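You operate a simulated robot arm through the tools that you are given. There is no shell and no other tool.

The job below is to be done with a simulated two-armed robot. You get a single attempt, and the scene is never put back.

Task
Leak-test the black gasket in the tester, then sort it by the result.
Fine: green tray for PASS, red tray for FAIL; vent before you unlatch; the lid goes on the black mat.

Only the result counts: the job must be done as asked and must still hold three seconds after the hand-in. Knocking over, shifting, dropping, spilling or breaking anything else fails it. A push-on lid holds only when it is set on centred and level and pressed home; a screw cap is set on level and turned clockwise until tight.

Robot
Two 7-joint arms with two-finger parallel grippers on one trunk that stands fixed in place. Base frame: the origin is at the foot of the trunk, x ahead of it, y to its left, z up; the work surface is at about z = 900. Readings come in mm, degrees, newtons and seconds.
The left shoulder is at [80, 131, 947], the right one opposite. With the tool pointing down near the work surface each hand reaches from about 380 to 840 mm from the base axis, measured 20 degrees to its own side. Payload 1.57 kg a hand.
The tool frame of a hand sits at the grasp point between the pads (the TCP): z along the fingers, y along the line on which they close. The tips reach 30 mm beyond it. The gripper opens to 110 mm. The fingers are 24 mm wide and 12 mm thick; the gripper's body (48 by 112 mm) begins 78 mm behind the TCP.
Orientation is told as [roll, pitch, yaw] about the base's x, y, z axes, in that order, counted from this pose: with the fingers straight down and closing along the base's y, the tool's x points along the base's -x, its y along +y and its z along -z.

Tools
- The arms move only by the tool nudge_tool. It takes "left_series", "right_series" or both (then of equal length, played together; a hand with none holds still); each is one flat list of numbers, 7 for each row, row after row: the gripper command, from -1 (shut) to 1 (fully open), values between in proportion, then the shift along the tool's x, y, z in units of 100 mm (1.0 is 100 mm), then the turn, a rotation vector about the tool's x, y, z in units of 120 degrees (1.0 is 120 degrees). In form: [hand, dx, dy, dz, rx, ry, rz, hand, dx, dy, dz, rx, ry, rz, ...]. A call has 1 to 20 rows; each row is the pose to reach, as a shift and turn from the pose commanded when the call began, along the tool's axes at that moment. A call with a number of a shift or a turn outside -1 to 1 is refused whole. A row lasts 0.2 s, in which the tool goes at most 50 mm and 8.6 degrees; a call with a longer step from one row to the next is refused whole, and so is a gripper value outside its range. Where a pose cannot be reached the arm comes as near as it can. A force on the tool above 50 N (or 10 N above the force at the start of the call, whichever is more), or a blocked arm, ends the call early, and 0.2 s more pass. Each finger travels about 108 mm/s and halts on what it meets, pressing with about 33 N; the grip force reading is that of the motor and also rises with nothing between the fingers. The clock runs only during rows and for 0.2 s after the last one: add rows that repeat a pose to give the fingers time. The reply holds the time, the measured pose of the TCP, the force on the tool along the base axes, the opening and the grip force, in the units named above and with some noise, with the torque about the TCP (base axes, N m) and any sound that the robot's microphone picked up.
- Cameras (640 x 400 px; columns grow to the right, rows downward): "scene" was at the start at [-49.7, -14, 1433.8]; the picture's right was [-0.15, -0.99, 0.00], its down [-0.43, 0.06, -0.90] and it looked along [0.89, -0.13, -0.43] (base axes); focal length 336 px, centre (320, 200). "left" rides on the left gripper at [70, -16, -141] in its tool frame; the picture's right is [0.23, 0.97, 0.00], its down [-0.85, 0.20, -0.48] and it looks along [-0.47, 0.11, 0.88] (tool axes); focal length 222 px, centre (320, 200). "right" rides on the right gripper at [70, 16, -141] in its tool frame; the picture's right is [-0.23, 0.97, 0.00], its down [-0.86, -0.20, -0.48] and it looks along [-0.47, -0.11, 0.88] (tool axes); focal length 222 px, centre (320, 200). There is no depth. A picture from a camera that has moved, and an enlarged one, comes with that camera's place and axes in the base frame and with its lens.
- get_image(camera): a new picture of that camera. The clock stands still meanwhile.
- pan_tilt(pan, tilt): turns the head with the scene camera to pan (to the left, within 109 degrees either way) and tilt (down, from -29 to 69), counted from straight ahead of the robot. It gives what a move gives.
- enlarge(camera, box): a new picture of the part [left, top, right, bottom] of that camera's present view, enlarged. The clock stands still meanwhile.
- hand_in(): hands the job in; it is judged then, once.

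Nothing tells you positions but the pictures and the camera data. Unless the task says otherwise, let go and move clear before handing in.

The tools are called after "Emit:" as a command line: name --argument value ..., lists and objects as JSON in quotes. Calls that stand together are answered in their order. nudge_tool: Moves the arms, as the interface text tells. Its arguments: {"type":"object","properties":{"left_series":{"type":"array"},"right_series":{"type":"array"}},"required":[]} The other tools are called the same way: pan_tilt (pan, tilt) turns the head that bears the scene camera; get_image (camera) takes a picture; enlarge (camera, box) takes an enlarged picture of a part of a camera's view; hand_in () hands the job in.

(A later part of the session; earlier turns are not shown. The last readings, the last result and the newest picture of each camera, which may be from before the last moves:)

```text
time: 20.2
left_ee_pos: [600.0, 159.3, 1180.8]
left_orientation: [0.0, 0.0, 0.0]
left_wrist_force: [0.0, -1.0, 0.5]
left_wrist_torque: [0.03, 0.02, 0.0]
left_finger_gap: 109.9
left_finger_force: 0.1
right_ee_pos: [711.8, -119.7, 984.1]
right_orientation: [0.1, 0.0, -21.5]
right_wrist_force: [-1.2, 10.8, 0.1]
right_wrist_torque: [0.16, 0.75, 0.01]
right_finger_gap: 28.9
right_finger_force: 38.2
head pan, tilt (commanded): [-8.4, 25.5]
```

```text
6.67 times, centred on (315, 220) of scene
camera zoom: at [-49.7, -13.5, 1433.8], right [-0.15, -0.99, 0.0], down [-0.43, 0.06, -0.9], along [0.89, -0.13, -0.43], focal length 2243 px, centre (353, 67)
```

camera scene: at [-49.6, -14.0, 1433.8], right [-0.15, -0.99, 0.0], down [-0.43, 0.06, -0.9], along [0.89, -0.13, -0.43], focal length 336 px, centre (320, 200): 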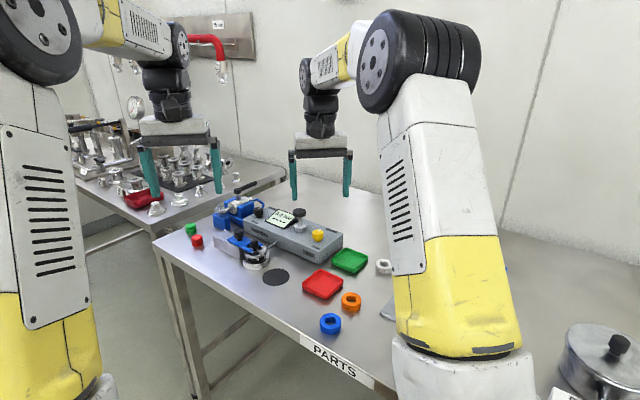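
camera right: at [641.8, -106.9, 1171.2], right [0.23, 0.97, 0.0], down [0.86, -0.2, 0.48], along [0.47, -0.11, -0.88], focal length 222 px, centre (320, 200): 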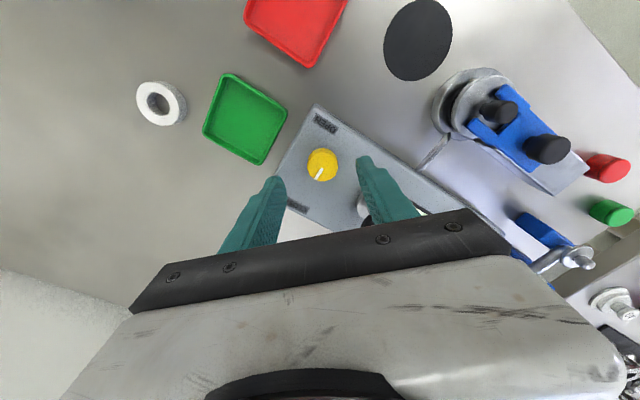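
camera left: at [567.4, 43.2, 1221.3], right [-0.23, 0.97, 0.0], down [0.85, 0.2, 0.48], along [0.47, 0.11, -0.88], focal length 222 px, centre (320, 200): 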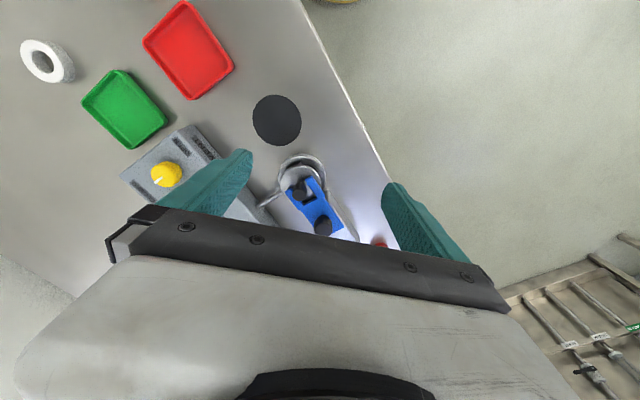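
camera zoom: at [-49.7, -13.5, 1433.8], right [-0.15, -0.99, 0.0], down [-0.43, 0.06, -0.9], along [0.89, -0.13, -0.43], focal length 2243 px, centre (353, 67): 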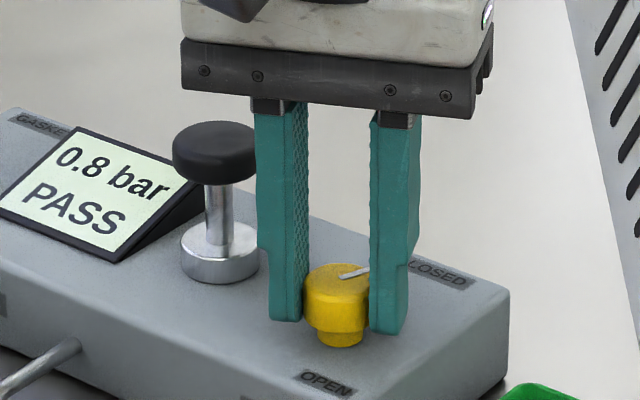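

Clockwise is right: the pointer turns and the pressure is falling, now 0.8 bar. I will keep turning toward OPEN.

Emit:
nudge_tool --right_series '[-1, 0, 0, 0, 0, 0, 0.07, -1, 0, 0, 0, 0, 0, 0.14, -1, 0, 0, 0, 0, 0, 0.21, -1, 0, 0, 0, 0, 0, 0.28, -1, 0, 0, 0, 0, 0, 0.35, -1, 0, 0, 0, 0, 0, 0.42, -1, 0, 0, 0, 0, 0, 0.49]'

Emit:
enlarge --camera "scene" --box '[270, 190, 360, 250]'

```text
time: 21.8
left_ee_pos: [601.2, 159.9, 1179.6]
left_orientation: [-0.1, 0.0, 0.0]
left_wrist_force: [0.4, 0.4, -0.4]
left_wrist_torque: [0.04, 0.02, 0.01]
left_finger_gap: 109.9
left_finger_force: 0.0
right_ee_pos: [713.5, -117.5, 984.0]
right_orientation: [0.1, 0.2, -80.4]
right_wrist_force: [16.3, 29.2, -2.9]
right_wrist_torque: [-0.11, -0.2, 0.05]
right_finger_gap: 28.8
right_finger_force: 39.0
head pan, tilt (commanded): [-8.4, 25.5]
```

```text
6.67 times, centred on (315, 220) of scene
camera zoom: at [-48.7, -12.7, 1433.8], right [-0.15, -0.99, 0.0], down [-0.43, 0.06, -0.9], along [0.89, -0.13, -0.43], focal length 2243 px, centre (353, 67)
```

zoom: 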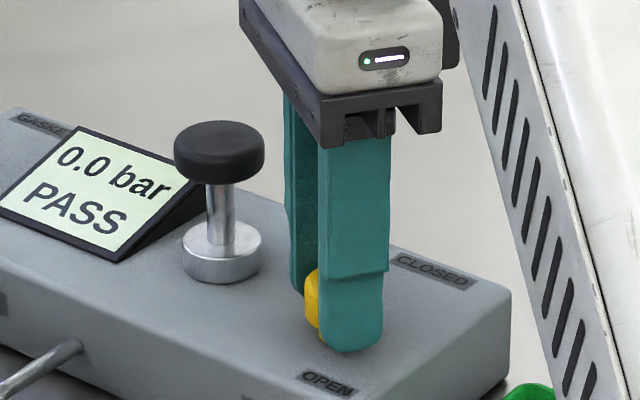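

The display shows 0.0 bar with PASS still showing, so the pressure is gone; the knob has turned about 80 degrees and some side force has built up. I will open the fingers to release that and look at the pointer.

Emit:
nudge_tool --right_series '[-0.2, 0, 0, 0, 0, 0, 0, 0.0, 0, 0, 0, 0, 0, 0, 0.0, 0, 0, 0, 0, 0, 0]'

Emit:
enlarge --camera "right" --box '[256, 110, 416, 210]'

Emit:
enlarge --camera "scene" --box '[270, 190, 360, 250]'

```text
time: 22.6
left_ee_pos: [600.6, 157.8, 1180.8]
left_orientation: [-0.1, 0.1, -0.1]
left_wrist_force: [0.3, -0.8, 1.0]
left_wrist_torque: [0.01, 0.0, -0.04]
left_finger_gap: 110.0
left_finger_force: 0.0
right_ee_pos: [712.2, -122.9, 983.9]
right_orientation: [-0.2, 0.0, -80.5]
right_wrist_force: [0.7, 0.1, 0.3]
right_wrist_torque: [0.03, -0.02, -0.02]
right_finger_gap: 55.2
right_finger_force: 0.1
head pan, tilt (commanded): [-8.4, 25.5]
```

```text
4.00 times, centred on (336, 160) of right
camera zoom: at [717.0, -52.1, 1124.7], right [1.0, -0.06, 0.0], down [-0.06, -0.88, 0.48], along [-0.03, -0.48, -0.88], focal length 888 px, centre (256, 360)
```

zoom: 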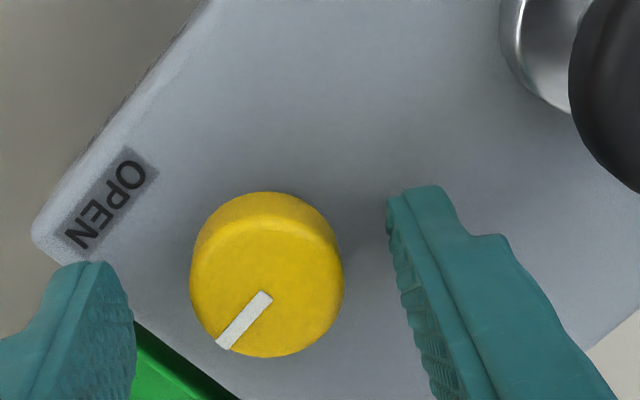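

```text
6.67 times, centred on (315, 220) of scene
camera zoom: at [-49.7, -14.1, 1433.8], right [-0.15, -0.99, 0.0], down [-0.43, 0.06, -0.9], along [0.89, -0.13, -0.43], focal length 2243 px, centre (353, 67)
```

zoom: 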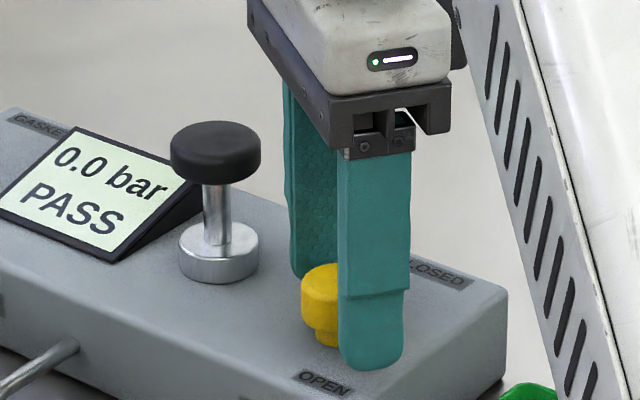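

The pointer has turned 90 degrees and OPEN is about 65 degrees further clockwise. I will swing the open fingers back to yaw 0 around the knob, re-centre slightly at about (714.5, -120), and grip again.

Emit:
nudge_tool --right_series '[0.0, 0.0057, 0.0263, 0, 0, 0, -0.07, 0.0, 0.0057, 0.0263, 0, 0, 0, -0.14, 0.0, 0.0057, 0.0263, 0, 0, 0, -0.21, 0.0, 0.0057, 0.0263, 0, 0, 0, -0.28, 0.0, 0.0057, 0.0263, 0, 0, 0, -0.35, 0.0, 0.0057, 0.0263, 0, 0, 0, -0.42, 0.0, 0.0057, 0.0263, 0, 0, 0, -0.49, 0.0, 0.0057, 0.0263, 0, 0, 0, -0.56, 0.0, 0.0057, 0.0263, 0, 0, 0, -0.63, 0.0, 0.0057, 0.0263, 0, 0, 0, -0.67, -1, 0.0057, 0.0263, 0, 0, 0, -0.67, -1, 0.0057, 0.0263, 0, 0, 0, -0.67, -1, 0.0057, 0.0263, 0, 0, 0, -0.67]'

Emit:
enlarge --camera "scene" --box '[270, 190, 360, 250]'

```text
time: 25.4
left_ee_pos: [599.4, 158.0, 1181.1]
left_orientation: [0.0, -0.1, -0.1]
left_wrist_force: [-0.1, 0.5, 0.1]
left_wrist_torque: [0.02, 0.03, 0.0]
left_finger_gap: 110.2
left_finger_force: 0.0
right_ee_pos: [714.3, -121.7, 983.5]
right_orientation: [0.1, 0.0, 0.0]
right_wrist_force: [-0.1, 2.2, -1.2]
right_wrist_torque: [0.04, -0.09, 0.01]
right_finger_gap: 28.9
right_finger_force: 39.1
head pan, tilt (commanded): [-8.4, 25.5]
```

```text
6.67 times, centred on (315, 220) of scene
camera zoom: at [-49.6, -13.9, 1433.8], right [-0.15, -0.99, 0.0], down [-0.43, 0.06, -0.9], along [0.89, -0.13, -0.43], focal length 2243 px, centre (353, 67)
```

zoom: 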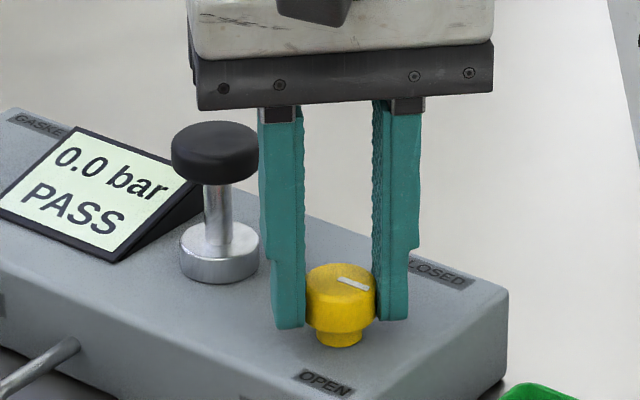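

The knob is gripped again with the pointer halfway round. I will turn on clockwise toward OPEN.

Emit:
nudge_tool --right_series '[-1, 0, 0, 0, 0, 0, 0.06, -1, 0, 0, 0, 0, 0, 0.12, -1, 0, 0, 0, 0, 0, 0.18, -1, 0, 0, 0, 0, 0, 0.24, -1, 0, 0, 0, 0, 0, 0.3, -1, 0, 0, 0, 0, 0, 0.36]'

Emit:
enlarge --camera "scene" --box '[270, 190, 360, 250]'

Emit:
enlarge --camera "right" --box '[256, 110, 416, 210]'

```text
time: 26.8
left_ee_pos: [599.2, 157.6, 1180.8]
left_orientation: [0.0, -0.1, -0.1]
left_wrist_force: [-0.5, 0.3, -0.9]
left_wrist_torque: [-0.01, 0.02, -0.02]
left_finger_gap: 110.0
left_finger_force: 0.0
right_ee_pos: [714.0, -120.8, 984.3]
right_orientation: [0.0, -0.1, -43.4]
right_wrist_force: [3.9, 0.8, -0.5]
right_wrist_torque: [0.04, -0.06, -0.05]
right_finger_gap: 29.1
right_finger_force: 39.0
head pan, tilt (commanded): [-8.4, 25.5]
```

```text
6.67 times, centred on (315, 220) of scene
camera zoom: at [-49.5, -14.0, 1433.8], right [-0.15, -0.99, 0.0], down [-0.43, 0.06, -0.9], along [0.89, -0.13, -0.43], focal length 2243 px, centre (353, 67)
```

zoom: 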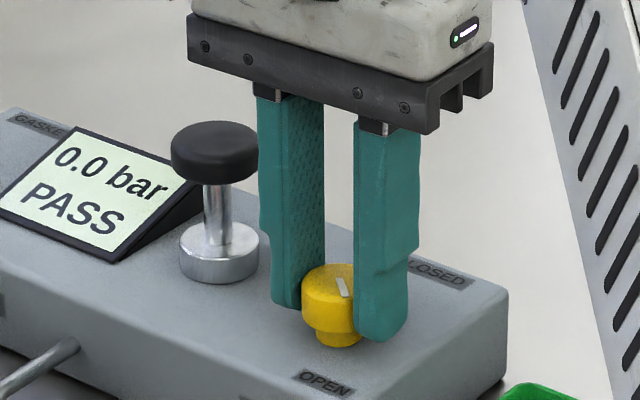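

```text
4.00 times, centred on (336, 160) of right
camera zoom: at [675.0, -61.6, 1124.7], right [0.83, 0.55, 0.0], down [0.48, -0.73, 0.48], along [0.26, -0.4, -0.88], focal length 888 px, centre (256, 360)
```

zoom: 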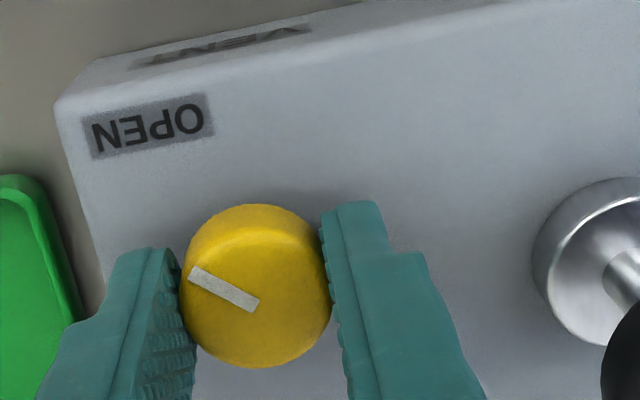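

It turns freely with low force and the pointer is nearing OPEN. I will turn it the last part.

Emit:
nudge_tool --right_series '[-1, 0, 0, 0, 0, 0, 0.06, -1, 0, 0, 0, 0, 0, 0.12, -1, 0, 0, 0, 0, 0, 0.18, -1, 0, 0, 0, 0, 0, 0.24, -1, 0, 0, 0, 0, 0, 0.3, -1, 0, 0, 0, 0, 0, 0.36]'

Emit:
enlarge --camera "scene" --box '[270, 190, 360, 250]'

Emit:
enlarge --camera "right" --box '[256, 110, 416, 210]'

```text
time: 28.2
left_ee_pos: [600.6, 157.6, 1180.0]
left_orientation: [0.0, -0.1, -0.2]
left_wrist_force: [-0.4, -0.2, -0.8]
left_wrist_torque: [0.01, 0.02, 0.03]
left_finger_gap: 110.0
left_finger_force: 0.0
right_ee_pos: [715.5, -120.9, 982.9]
right_orientation: [0.0, 0.1, -86.5]
right_wrist_force: [1.8, 0.9, -3.7]
right_wrist_torque: [-0.1, -0.12, 0.57]
right_finger_gap: 29.6
right_finger_force: 39.5
head pan, tilt (commanded): [-8.4, 25.5]
```

```text
6.67 times, centred on (315, 220) of scene
camera zoom: at [-49.4, -14.0, 1433.8], right [-0.15, -0.99, 0.0], down [-0.43, 0.06, -0.9], along [0.89, -0.13, -0.43], focal length 2243 px, centre (353, 67)
```

zoom: 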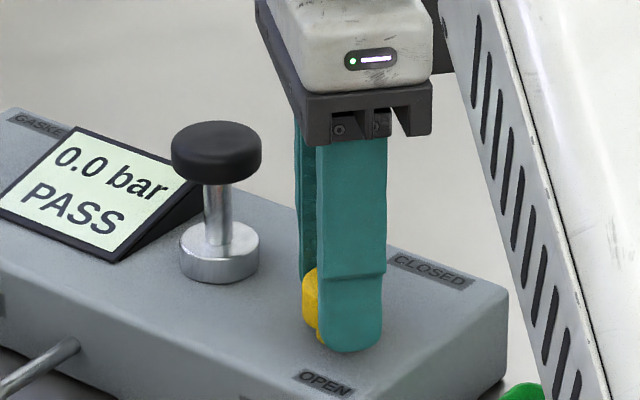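

```text
4.00 times, centred on (336, 160) of right
camera zoom: at [726.7, -51.0, 1124.6], right [0.99, -0.17, 0.0], down [-0.15, -0.87, 0.48], along [-0.08, -0.47, -0.88], focal length 888 px, centre (256, 360)
```

zoom: 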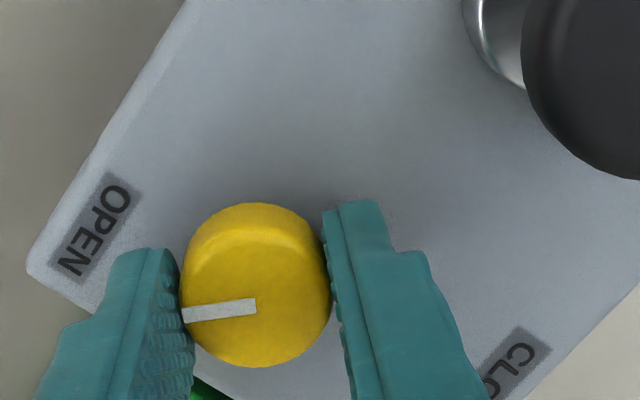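

The torque rose at a stop and the pointer is at OPEN, with the display at 0.0 bar PASS, so the tester is vented. I will release the knob, lift the right hand and swing its wrist back.

Emit:
nudge_tool --right_series '[-0.2, 0, 0, 0, 0, 0, 0, 0.0, 0, 0, 0, 0, 0, 0, 0.0, 0, 0, -0.3, 0, 0, 0, 0.0, 0, 0, -0.6, 0, 0, 0, 0.0, 0, 0, -0.8, 0, 0, -0.07, 0.0, 0, 0, -1.0, 0, 0, -0.14, 0.0, 0, 0, -1.0, 0, 0, -0.21, 0.0, 0, 0, -1.0, 0, 0, -0.28, 0.0, 0, 0, -1.0, 0, 0, -0.35, 0.0, 0, 0, -1.0, 0, 0, -0.42, 0.0, 0, 0, -1.0, 0, 0, -0.49, 0.0, 0, 0, -1.0, 0, 0, -0.56, 0.0, 0, 0, -1.0, 0, 0, -0.63, 0.0, 0, 0, -1.0, 0, 0, -0.69, 0.0, 0, 0, -1.0, 0, 0, -0.72]'

Emit:
get_image --camera "scene"

Emit:
enlarge --camera "scene" --box '[240, 190, 360, 270]'

```text
time: 31.4
left_ee_pos: [601.0, 157.9, 1180.6]
left_orientation: [0.1, 0.1, -0.1]
left_wrist_force: [0.1, -0.5, -0.1]
left_wrist_torque: [0.03, -0.02, 0.01]
left_finger_gap: 110.0
left_finger_force: 0.0
right_ee_pos: [714.5, -120.2, 1084.4]
right_orientation: [0.1, 0.1, 0.1]
right_wrist_force: [0.1, -0.1, -0.3]
right_wrist_torque: [0.02, -0.01, 0.0]
right_finger_gap: 54.9
right_finger_force: 0.0
head pan, tilt (commanded): [-8.4, 25.5]
```

```text
taken
camera scene: at [-49.7, -14.0, 1433.8], right [-0.15, -0.99, 0.0], down [-0.43, 0.06, -0.9], along [0.89, -0.13, -0.43], focal length 336 px, centre (320, 200)
```

scene: 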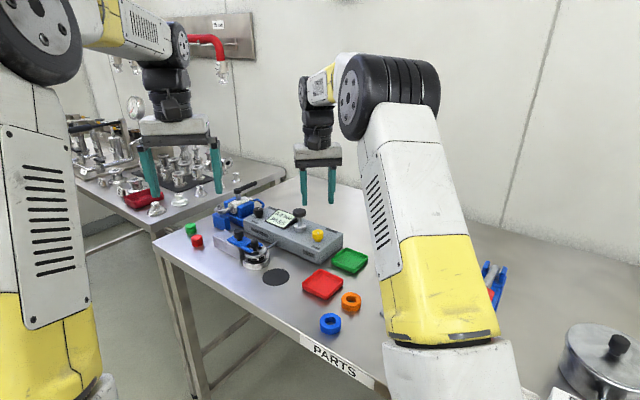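

```text
5.00 times, centred on (300, 230) of scene
camera zoom: at [-49.7, -14.0, 1433.8], right [-0.15, -0.99, 0.0], down [-0.43, 0.06, -0.9], along [0.89, -0.13, -0.43], focal length 1682 px, centre (420, 50)
```

zoom: 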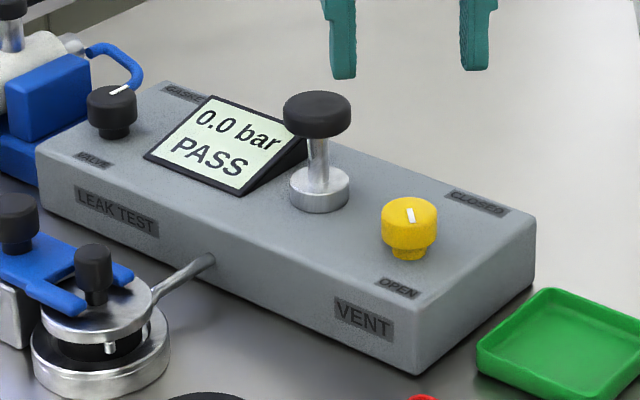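

The vent pointer is on OPEN. I will move the right hand out of the way and bring the left hand toward the latch knob, turned so the fingers close along the slide direction.

Emit:
nudge_tool --right_series '[0.0, 0.2, -0.2, -0.12, 0, 0, 0, 0.0, 0.4, -0.4, -0.24, 0, 0, 0, 0.0, 0.6, -0.6, -0.36, 0, 0, 0, 0.0, 0.8, -0.8, -0.48, 0, 0, 0, 0.0, 1.0, -1.0, -0.6, 0, 0, 0, 0.0, 1.0, -1.0, -0.6, 0, 0, 0, 0.0, 1.0, -1.0, -0.6, 0, 0, 0]' --left_series '[1, -0.15, -0.08, 0.14, 0, 0, 0.05, 1, -0.3, -0.16, 0.28, 0, 0, 0.1, 0.6, -0.5, -0.25, 0.45, 0, 0, 0.16, 0.3, -0.7, -0.35, 0.63, 0, 0, 0.22, 0.1, -0.9, -0.45, 0.8, 0, 0, 0.28, 0.0, -1.0, -0.5, 0.9, 0, 0, 0.34, 0.0, -1.0, -0.5, 0.9, 0, 0, 0.362]'

Emit:
get_image --camera "left"

Emit:
get_image --camera "scene"

```text
time: 33.0
left_ee_pos: [699.5, 110.0, 1090.1]
left_orientation: [0.0, 0.0, -43.6]
left_wrist_force: [1.0, 0.3, 1.1]
left_wrist_torque: [0.0, 0.01, 0.0]
left_finger_gap: 55.1
left_finger_force: 0.0
right_ee_pos: [613.0, -221.4, 1144.0]
right_orientation: [0.0, 0.1, -0.1]
right_wrist_force: [0.6, 0.2, 1.0]
right_wrist_torque: [-0.03, 0.02, -0.01]
right_finger_gap: 55.1
right_finger_force: 0.1
head pan, tilt (commanded): [-8.4, 25.5]
```

```text
taken
camera left: at [636.3, 146.8, 1231.2], right [0.51, 0.86, 0.0], down [0.76, -0.45, 0.48], along [0.41, -0.24, -0.88], focal length 222 px, centre (320, 200)
```

left: 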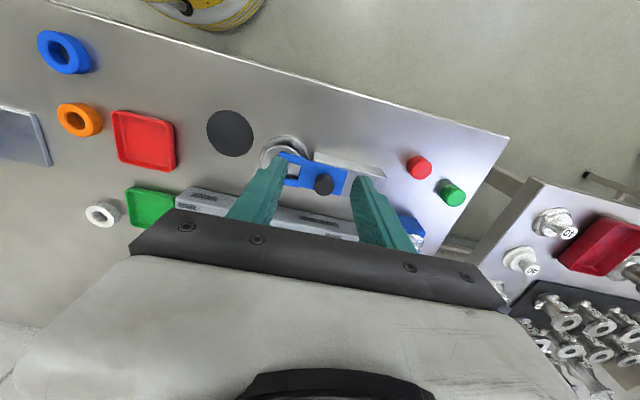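

```text
taken
camera scene: at [-49.7, -14.1, 1433.8], right [-0.15, -0.99, 0.0], down [-0.43, 0.06, -0.9], along [0.89, -0.13, -0.43], focal length 336 px, centre (320, 200)
```

scene: 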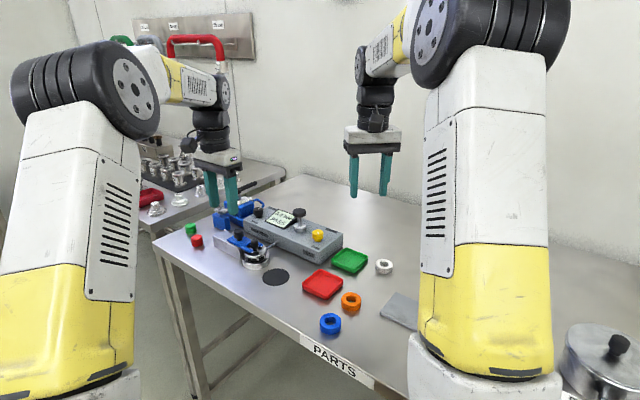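

Emit:
enlarge --camera "left" --box '[240, 120, 400, 220]'

Emit:
enlarge --camera "scene" --box '[180, 180, 300, 280]'

```text
4.00 times, centred on (320, 170) of left
camera zoom: at [636.3, 146.8, 1231.2], right [0.51, 0.86, 0.0], down [0.76, -0.45, 0.48], along [0.41, -0.24, -0.88], focal length 888 px, centre (320, 320)
```

zoom: 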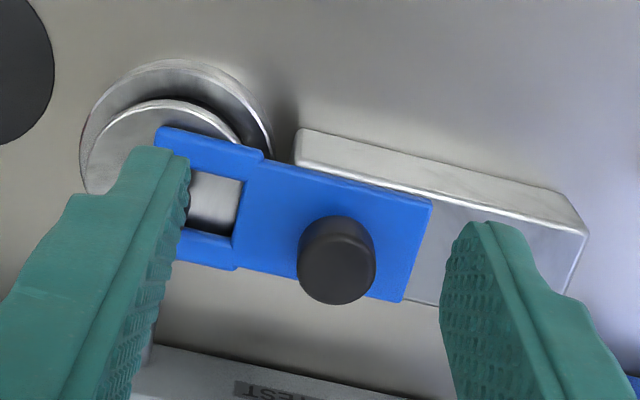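

```text
4.00 times, centred on (240, 230) of scene
camera zoom: at [-49.7, -14.1, 1433.8], right [-0.15, -0.99, 0.0], down [-0.43, 0.06, -0.9], along [0.89, -0.13, -0.43], focal length 1346 px, centre (640, 80)
```

zoom: 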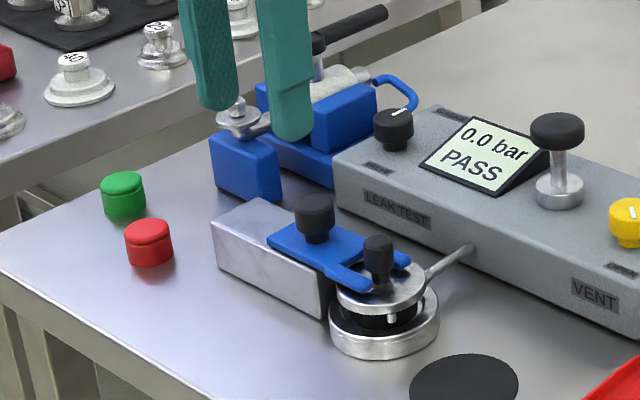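

I take the latch knob to be at about (740, 89), top z ≈ 977. I will move the left hand above it with a 45 mm opening and check before lowering.

Emit:
nudge_tool --left_series '[-0.18, -0.2, 0.06, 0.25, 0, 0, 0, -0.18, -0.438, 0.119, 0.5, 0, 0, 0, -0.18, -0.438, 0.119, 0.65, 0, 0, 0, -0.18, -0.438, 0.119, 0.65, 0, 0, 0]'

Emit:
enlarge --camera "left" --box '[240, 120, 400, 220]'

Emit:
enlarge --camera "scene" --box '[195, 200, 300, 270]'

```text
time: 34.0
left_ee_pos: [737.9, 88.5, 1025.6]
left_orientation: [0.0, 0.0, -43.5]
left_wrist_force: [1.1, 0.1, -0.4]
left_wrist_torque: [-0.01, 0.0, 0.0]
left_finger_gap: 45.2
left_finger_force: 0.1
right_ee_pos: [613.9, -220.5, 1144.7]
right_orientation: [-0.1, 0.0, -0.1]
right_wrist_force: [-0.4, -0.1, -0.4]
right_wrist_torque: [0.03, 0.02, -0.04]
right_finger_gap: 55.1
right_finger_force: 0.1
head pan, tilt (commanded): [-8.4, 25.5]
```

```text
4.00 times, centred on (320, 170) of left
camera zoom: at [675.6, 125.6, 1166.7], right [0.51, 0.86, 0.0], down [0.76, -0.44, 0.48], along [0.41, -0.24, -0.88], focal length 888 px, centre (320, 320)
```

zoom: 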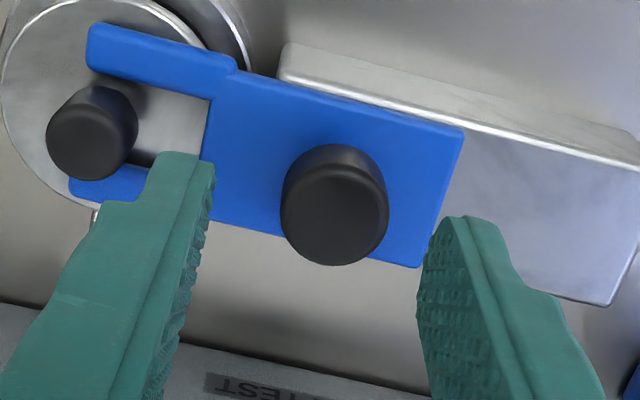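

```text
5.71 times, centred on (248, 235) of scene
camera zoom: at [-49.6, -14.1, 1433.8], right [-0.15, -0.99, 0.0], down [-0.43, 0.06, -0.9], along [0.89, -0.13, -0.43], focal length 1923 px, centre (734, 0)
```

zoom: 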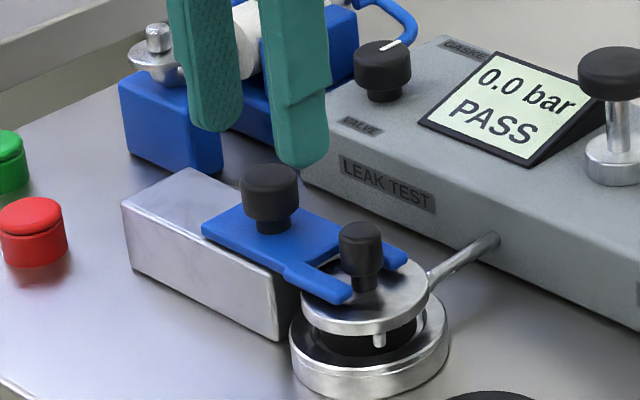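

The knob sits between the fingers with a few mm of margin each way. I will lower partway so the tips overlap the knob top slightly, and look again.

Emit:
nudge_tool --left_series '[-0.1, 0, 0, 0.12, 0, 0, 0, -0.1, 0, 0, 0.22, 0, 0, 0, -0.1, 0, 0, 0.22, 0, 0, 0]'

Emit:
enlarge --camera "left" --box '[240, 120, 400, 220]'

Emit:
enlarge --camera "scene" --box '[210, 210, 285, 260]'

```text
time: 34.8
left_ee_pos: [739.7, 90.4, 1003.3]
left_orientation: [0.1, -0.1, -43.4]
left_wrist_force: [-0.5, 0.0, 0.4]
left_wrist_torque: [-0.01, 0.0, 0.02]
left_finger_gap: 49.5
left_finger_force: 0.1
right_ee_pos: [615.0, -220.3, 1143.5]
right_orientation: [0.0, 0.0, -0.1]
right_wrist_force: [-1.0, -0.4, -0.3]
right_wrist_torque: [-0.03, 0.01, 0.01]
right_finger_gap: 55.0
right_finger_force: 0.1
head pan, tilt (commanded): [-8.4, 25.5]
```

```text
4.00 times, centred on (320, 170) of left
camera zoom: at [675.7, 126.7, 1144.4], right [0.51, 0.86, 0.0], down [0.76, -0.44, 0.48], along [0.41, -0.24, -0.88], focal length 888 px, centre (320, 320)
```

zoom: 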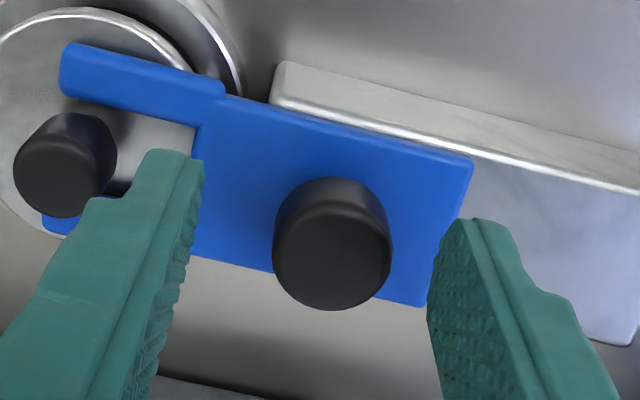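

```text
8.00 times, centred on (248, 235) of scene
camera zoom: at [-49.6, -14.1, 1433.8], right [-0.15, -0.99, 0.0], down [-0.43, 0.06, -0.9], along [0.89, -0.13, -0.43], focal length 2692 px, centre (900, -80)
```

zoom: 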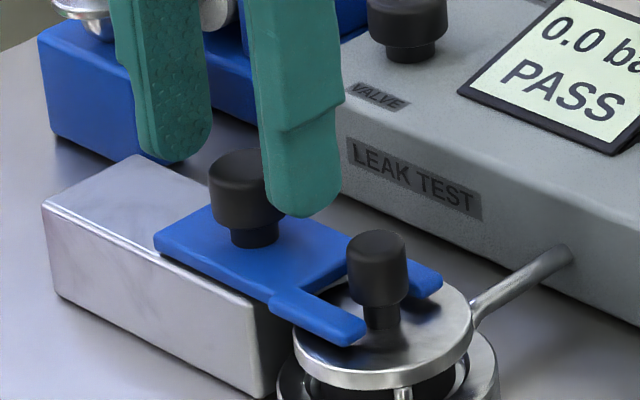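

Both views leave clearance around the knob, and at least 6 mm to the lid knob. I will lower to grip height and close on the latch knob.

Emit:
nudge_tool --left_series '[-0.15, 0, 0, 0.08, 0, 0, 0, -0.15, 0, 0, 0.16, 0, 0, 0, -0.15, 0, 0, 0.18, 0, 0, 0, -1, 0, 0, 0.18, 0, 0, 0, -1, 0, 0, 0.18, 0, 0, 0, -1, 0, 0, 0.18, 0, 0, 0]'

Emit:
enlarge --camera "left" --box '[240, 120, 400, 220]'

Emit:
enlarge --camera "scene" --box '[210, 210, 285, 260]'

```text
time: 36.2
left_ee_pos: [741.3, 92.3, 985.8]
left_orientation: [0.2, 0.0, -43.4]
left_wrist_force: [19.9, 11.5, -1.3]
left_wrist_torque: [-0.09, -0.6, 0.17]
left_finger_gap: 25.1
left_finger_force: 37.1
right_ee_pos: [615.8, -219.7, 1144.5]
right_orientation: [0.1, 0.1, 0.0]
right_wrist_force: [-0.1, 0.1, -0.5]
right_wrist_torque: [0.01, -0.03, -0.02]
right_finger_gap: 54.8
right_finger_force: 0.0
head pan, tilt (commanded): [-8.4, 25.5]
```

```text
4.00 times, centred on (320, 170) of left
camera zoom: at [677.5, 128.8, 1126.1], right [0.5, 0.86, 0.0], down [0.76, -0.44, 0.48], along [0.42, -0.24, -0.88], focal length 888 px, centre (320, 320)
```

zoom: 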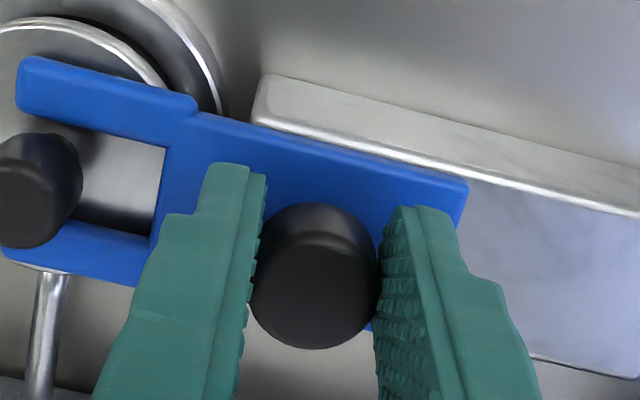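

```text
8.00 times, centred on (248, 235) of scene
camera zoom: at [-48.6, -13.5, 1433.8], right [-0.15, -0.99, 0.0], down [-0.43, 0.06, -0.9], along [0.89, -0.13, -0.43], focal length 2692 px, centre (900, -80)
```

zoom: 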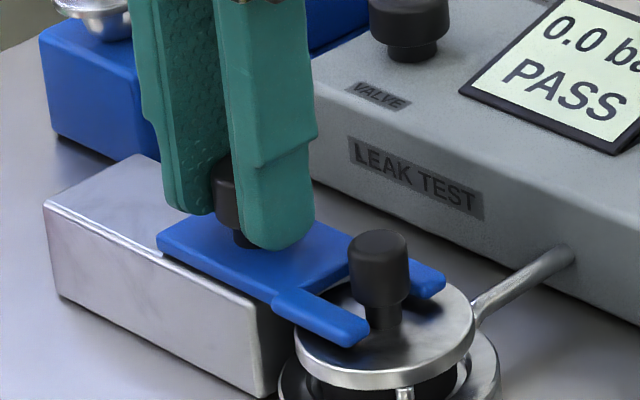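

The latch knob is gripped with a 25 mm gap. I will slide it away from the lid along the latch axis, a little at first.

Emit:
nudge_tool --left_series '[-1, 0, 0.05, 0, 0, 0, 0, -1, 0, 0.1, 0, 0, 0, 0, -1, 0, 0.15, 0, 0, 0, 0, -1, 0, 0.2, 0, 0, 0, 0]'

Emit:
enlarge --camera "scene" --box '[210, 210, 285, 260]'

```text
time: 37.2
left_ee_pos: [752.6, 103.3, 985.1]
left_orientation: [-0.1, 0.1, -43.5]
left_wrist_force: [-5.1, 3.2, 3.7]
left_wrist_torque: [0.45, 0.59, -0.08]
left_finger_gap: 25.3
left_finger_force: 36.4
right_ee_pos: [614.7, -220.1, 1145.0]
right_orientation: [0.0, 0.0, 0.0]
right_wrist_force: [0.0, 0.6, 0.0]
right_wrist_torque: [-0.01, 0.01, 0.01]
right_finger_gap: 55.0
right_finger_force: 0.1
head pan, tilt (commanded): [-8.4, 25.5]
```

```text
8.00 times, centred on (248, 235) of scene
camera zoom: at [-50.0, -14.0, 1433.7], right [-0.15, -0.99, 0.0], down [-0.43, 0.06, -0.9], along [0.89, -0.13, -0.43], focal length 2692 px, centre (900, -80)
```

zoom: 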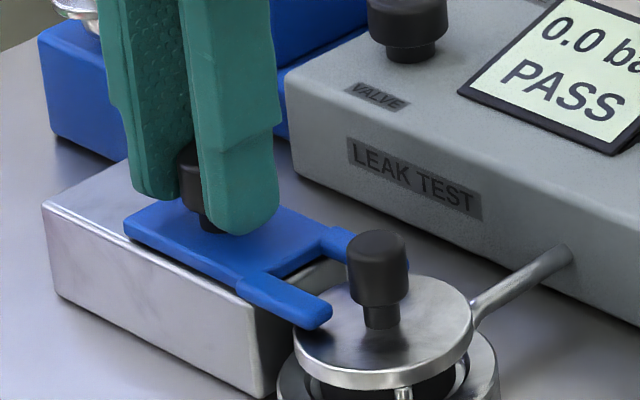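

The latch is sliding back smoothly. I will slide it further until the prongs clear the lid or it reaches its stop.

Emit:
nudge_tool --left_series '[-1, 0, 0.06, 0, 0, 0, 0, -1, 0, 0.12, 0, 0, 0, 0, -1, 0, 0.18, 0, 0, 0, 0, -1, 0, 0.24, 0, 0, 0, 0]'

Emit:
enlarge --camera "scene" --box '[210, 210, 285, 260]'

Emit:
get_image --camera "left"

```text
time: 38.2
left_ee_pos: [770.2, 119.6, 985.0]
left_orientation: [0.0, -0.1, -43.5]
left_wrist_force: [-1.0, 0.2, -0.6]
left_wrist_torque: [-0.12, -0.07, -0.05]
left_finger_gap: 25.0
left_finger_force: 36.7
right_ee_pos: [614.8, -220.4, 1143.8]
right_orientation: [0.0, 0.0, 0.0]
right_wrist_force: [-0.9, 0.3, -0.1]
right_wrist_torque: [0.01, 0.0, -0.01]
right_finger_gap: 54.7
right_finger_force: 0.0
head pan, tilt (commanded): [-8.4, 25.5]
```

```text
8.00 times, centred on (248, 235) of scene
camera zoom: at [-49.6, -14.1, 1433.8], right [-0.15, -0.99, 0.0], down [-0.43, 0.06, -0.9], along [0.89, -0.13, -0.43], focal length 2692 px, centre (900, -80)
```

zoom: 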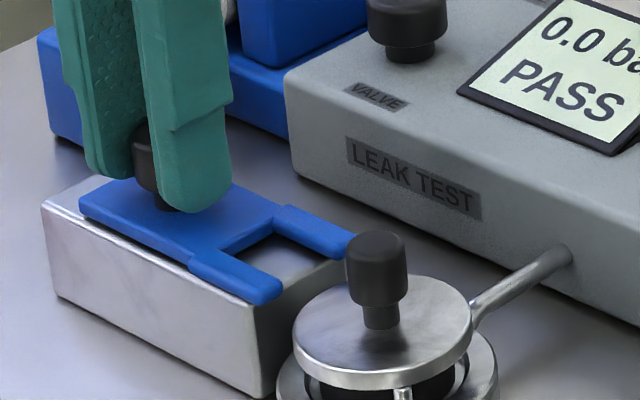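

```text
taken
camera left: at [706.2, 157.5, 1126.1], right [0.51, 0.86, 0.0], down [0.76, -0.44, 0.48], along [0.41, -0.24, -0.88], focal length 222 px, centre (320, 200)
```

left: 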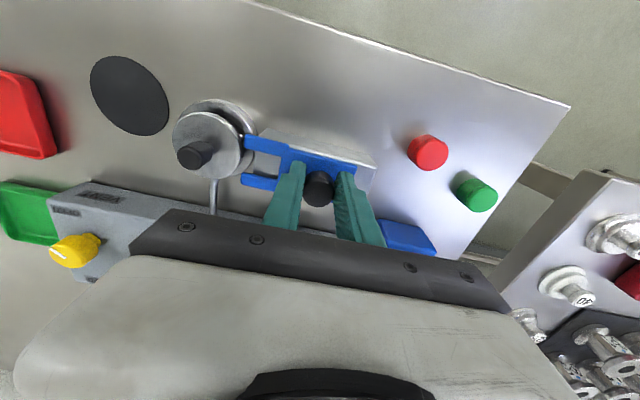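

The prongs are nearly clear of the lid. I will slide a bit more and check the overlap.

Emit:
nudge_tool --left_series '[-1, 0, 0.04, 0, 0, 0, 0, -1, 0, 0.08, 0, 0, 0, 0, -1, 0, 0.1, 0, 0, 0, 0]'

Emit:
enlarge --camera "left" --box '[130, 80, 290, 220]'

Emit:
enlarge --camera "scene" --box '[210, 210, 285, 260]'

```text
time: 39.0
left_ee_pos: [774.6, 125.1, 985.5]
left_orientation: [-0.3, 0.1, -43.8]
left_wrist_force: [-17.8, -11.9, -1.2]
left_wrist_torque: [-0.37, 0.15, -0.07]
left_finger_gap: 25.2
left_finger_force: 37.1
right_ee_pos: [614.3, -222.2, 1144.1]
right_orientation: [0.0, 0.1, -0.2]
right_wrist_force: [-0.5, 0.1, -0.3]
right_wrist_torque: [-0.01, 0.0, 0.02]
right_finger_gap: 54.7
right_finger_force: 0.0
head pan, tilt (commanded): [-8.4, 25.5]
```

```text
2.86 times, centred on (210, 150) of left
camera zoom: at [711.8, 162.6, 1126.4], right [0.51, 0.86, 0.0], down [0.76, -0.45, 0.48], along [0.41, -0.25, -0.88], focal length 635 px, centre (634, 343)
```

zoom: 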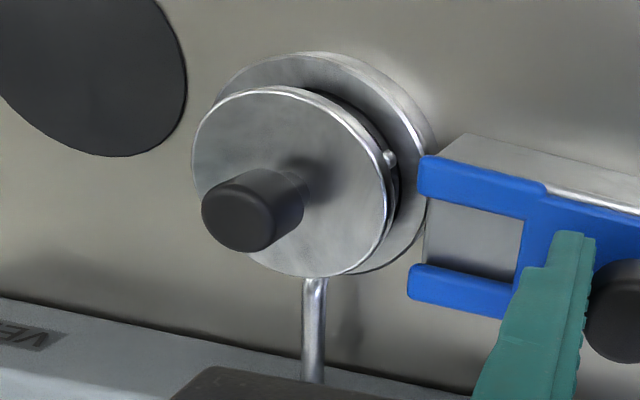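

```text
8.00 times, centred on (248, 235) of scene
camera zoom: at [-50.5, -14.6, 1433.7], right [-0.15, -0.99, 0.0], down [-0.43, 0.06, -0.9], along [0.89, -0.13, -0.43], focal length 2692 px, centre (900, -80)
```

zoom: 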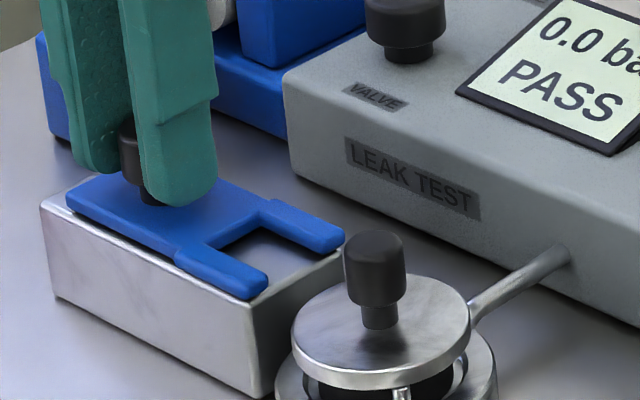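

The latch is at its back stop and the prongs are fully clear of the lid. I will release the latch knob and lift the left hand straight up.

Emit:
nudge_tool --left_series '[-1, 0, -0.03, 0, 0, 0, 0, -0.3, 0, -0.03, 0, 0, 0, 0, -0.15, 0, -0.03, 0, 0, 0, 0, -0.15, 0, -0.03, -0.2, 0, 0, 0, -0.15, 0, -0.03, -0.5, 0, 0, 0, -0.15, 0, -0.03, -0.9, 0, 0, 0, -0.15, 0, -0.03, -0.9, 0, 0, 0]'

Emit:
enlarge --camera "scene" --box '[210, 210, 285, 260]'

Emit:
get_image --camera "left"

```text
time: 40.6
left_ee_pos: [773.9, 127.5, 1077.2]
left_orientation: [0.0, 0.0, -43.6]
left_wrist_force: [-0.7, -0.1, -0.3]
left_wrist_torque: [0.0, 0.0, -0.02]
left_finger_gap: 46.7
left_finger_force: 0.1
right_ee_pos: [614.0, -220.3, 1145.2]
right_orientation: [-0.1, 0.0, 0.0]
right_wrist_force: [-0.7, 0.1, -0.8]
right_wrist_torque: [0.0, 0.02, 0.02]
right_finger_gap: 54.8
right_finger_force: 0.1
head pan, tilt (commanded): [-8.4, 25.5]
```

```text
8.00 times, centred on (248, 235) of scene
camera zoom: at [-49.6, -14.1, 1433.8], right [-0.15, -0.99, 0.0], down [-0.43, 0.06, -0.9], along [0.89, -0.13, -0.43], focal length 2692 px, centre (900, -80)
```

zoom: 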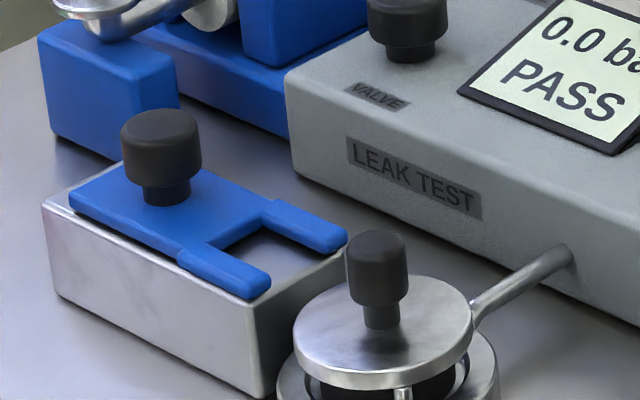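

```text
taken
camera left: at [710.4, 164.4, 1217.2], right [0.51, 0.86, 0.0], down [0.76, -0.44, 0.48], along [0.41, -0.24, -0.88], focal length 222 px, centre (320, 200)
```

left: 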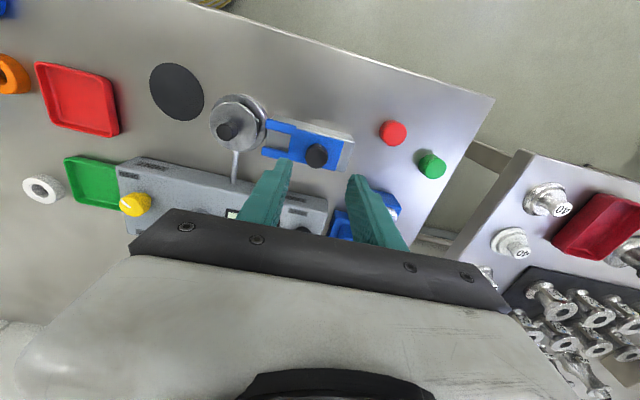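

The latch stays open and the lid is free. I will turn the left hand 90 degrees so its fingers close across the latch axis, away from the prongs, and bring it over the lid knob.

Emit:
nudge_tool --left_series '[-0.15, 0, -0.09, 0, 0, 0, -0.068, -0.15, 0, -0.18, 0, 0, 0, -0.136, -0.15, 0, -0.27, 0, 0, 0, -0.204, -0.15, 0, -0.36, 0, 0, 0, -0.272, -0.15, 0, -0.45, 0, 0, 0, -0.34, -0.15, 0, -0.54, 0, 0, 0, -0.408, -0.15, 0, -0.63, 0, 0, 0, -0.476, -0.15, 0, -0.72, 0, 0, 0, -0.544, -0.15, 0, -0.81, 0, 0, 0, -0.612, -0.15, 0, -0.9, 0, 0, 0, -0.68, -0.15, 0, -1.0, 0, 0, 0, -0.75, -0.15, 0, -1.0, 0, 0, 0, -0.75]'

Emit:
get_image --camera "left"

Emit:
enlarge --camera "left" --box '[240, 100, 400, 200]'

```text
time: 43.2
left_ee_pos: [706.3, 53.3, 1075.9]
left_orientation: [0.0, 0.1, 46.6]
left_wrist_force: [-0.2, -0.8, -0.4]
left_wrist_torque: [0.01, 0.01, 0.03]
left_finger_gap: 46.9
left_finger_force: 0.1
right_ee_pos: [615.2, -220.5, 1144.7]
right_orientation: [-0.1, 0.0, 0.0]
right_wrist_force: [0.1, -0.2, 0.0]
right_wrist_torque: [0.0, 0.0, -0.01]
right_finger_gap: 54.9
right_finger_force: 0.0
head pan, tilt (commanded): [-8.4, 25.5]
```

```text
taken
camera left: at [668.6, -7.2, 1216.3], right [-0.86, 0.5, 0.0], down [0.44, 0.76, 0.48], along [0.24, 0.41, -0.88], focal length 222 px, centre (320, 200)
```

left: 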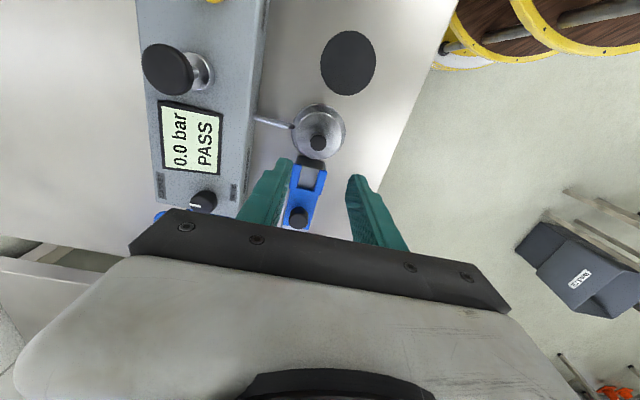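

```text
4.00 times, centred on (320, 150) of left
camera zoom: at [668.6, -7.2, 1216.3], right [-0.86, 0.5, 0.0], down [0.44, 0.76, 0.48], along [0.24, 0.41, -0.88], focal length 888 px, centre (320, 400)
```

zoom: 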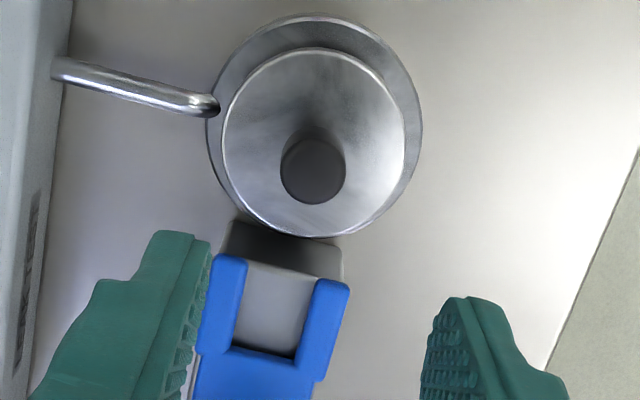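

From this view the lid knob centre is at about (701, 45). I will align over it and go partway down.

Emit:
nudge_tool --left_series '[-0.15, 0.05, -0.01, 0.2, 0, 0, 0, -0.15, 0.095, -0.019, 0.45, 0, 0, 0, -0.15, 0.095, -0.019, 0.68, 0, 0, 0, -0.15, 0.095, -0.019, 0.68, 0, 0, 0]'

Emit:
enlarge --camera "left" --box '[240, 110, 400, 210]'

Emit:
enlarge --camera "scene" --box '[210, 210, 300, 270]'

```text
time: 44.2
left_ee_pos: [699.6, 44.9, 1006.5]
left_orientation: [0.1, 0.0, 46.5]
left_wrist_force: [0.8, -0.4, 0.3]
left_wrist_torque: [-0.02, 0.02, -0.01]
left_finger_gap: 46.8
left_finger_force: 0.1
right_ee_pos: [614.8, -219.7, 1143.3]
right_orientation: [0.0, 0.0, -0.1]
right_wrist_force: [0.5, -0.3, 0.4]
right_wrist_torque: [-0.02, 0.0, 0.01]
right_finger_gap: 55.2
right_finger_force: 0.2
head pan, tilt (commanded): [-8.4, 25.5]
```

```text
4.00 times, centred on (320, 160) of left
camera zoom: at [663.0, -16.1, 1147.4], right [-0.86, 0.51, 0.0], down [0.44, 0.76, 0.48], along [0.24, 0.41, -0.88], focal length 888 px, centre (320, 360)
```

zoom: 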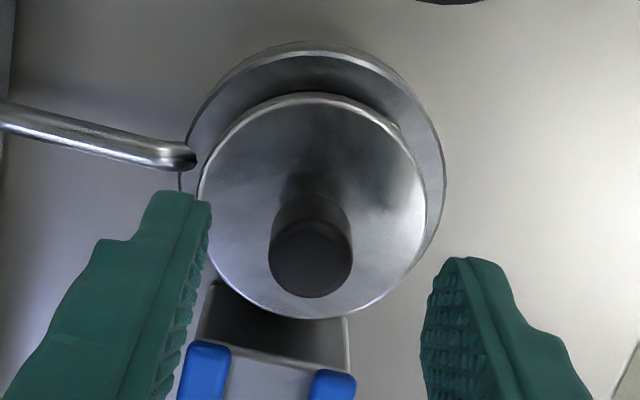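

```text
6.67 times, centred on (255, 240) of scene
camera zoom: at [-49.7, -14.1, 1433.8], right [-0.15, -0.99, 0.0], down [-0.43, 0.06, -0.9], along [0.89, -0.13, -0.43], focal length 2243 px, centre (753, -67)
```

zoom: 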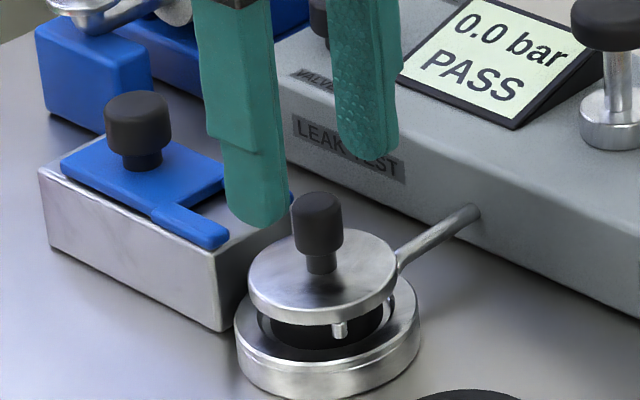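

The knob is centred between the fingers to within about 1.6 mm, and the pressure pipe is well below the tips. I will lower, correcting that offset, and grip the lid knob.

Emit:
nudge_tool --left_series '[-0.15, 0, -0.016, 0.12, 0, 0, 0, -0.15, 0, -0.016, 0.24, 0, 0, 0, -0.15, 0, -0.016, 0.32, 0, 0, 0, -0.4, 0, -0.016, 0.32, 0, 0, 0, -1, 0, -0.016, 0.32, 0, 0, 0, -1, 0, -0.016, 0.32, 0, 0, 0, -1, 0, -0.016, 0.32, 0, 0, 0]'

Emit:
enlarge --camera "scene" --box '[210, 210, 300, 270]'

```text
time: 45.8
left_ee_pos: [702.0, 45.5, 976.5]
left_orientation: [0.0, 0.1, 46.5]
left_wrist_force: [0.2, 0.0, -0.1]
left_wrist_torque: [-0.03, -0.05, 0.04]
left_finger_gap: 18.2
left_finger_force: 32.7
right_ee_pos: [614.9, -220.5, 1144.7]
right_orientation: [0.0, 0.0, 0.0]
right_wrist_force: [0.5, -0.1, 0.0]
right_wrist_torque: [0.01, 0.0, -0.02]
right_finger_gap: 55.0
right_finger_force: 0.1
head pan, tilt (commanded): [-8.4, 25.5]
```

```text
6.67 times, centred on (255, 240) of scene
camera zoom: at [-49.6, -14.1, 1433.8], right [-0.15, -0.99, 0.0], down [-0.43, 0.06, -0.9], along [0.89, -0.13, -0.43], focal length 2243 px, centre (753, -67)
```

zoom: 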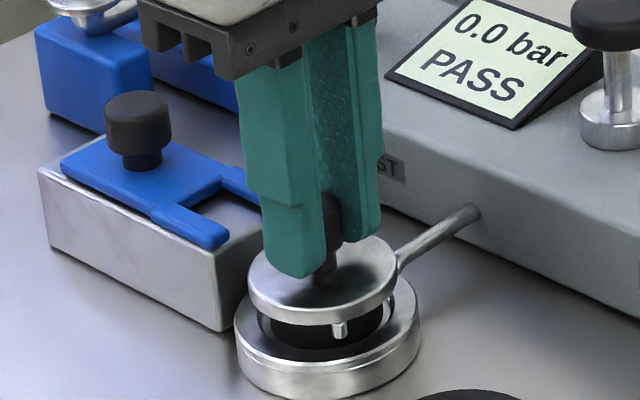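

The lid knob is held with an 18 mm gap. I will lift the lid straight up slowly.

Emit:
nudge_tool --left_series '[-1, 0, 0, -0.05, 0, 0, 0, -1, 0, 0, -0.1, 0, 0, 0, -1, 0, 0, -0.2, 0, 0, 0, -1, 0, 0, -0.3, 0, 0, 0]'

Emit:
enlarge --camera "scene" --box '[210, 210, 300, 270]'

```text
time: 46.8
left_ee_pos: [701.3, 43.4, 1006.2]
left_orientation: [0.0, -0.1, 46.5]
left_wrist_force: [0.4, -0.3, -1.2]
left_wrist_torque: [0.02, -0.02, 0.02]
left_finger_gap: 18.0
left_finger_force: 31.7
right_ee_pos: [615.0, -220.4, 1144.4]
right_orientation: [0.0, 0.0, 0.1]
right_wrist_force: [0.6, -0.3, -0.1]
right_wrist_torque: [0.0, -0.01, -0.04]
right_finger_gap: 54.9
right_finger_force: 0.1
head pan, tilt (commanded): [-8.4, 25.5]
```

```text
6.67 times, centred on (255, 240) of scene
camera zoom: at [-49.5, -14.1, 1433.8], right [-0.15, -0.99, 0.0], down [-0.43, 0.06, -0.9], along [0.89, -0.13, -0.43], focal length 2243 px, centre (753, -67)
```

zoom: 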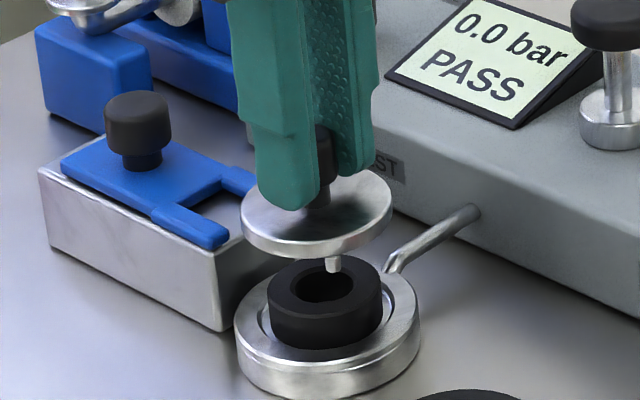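

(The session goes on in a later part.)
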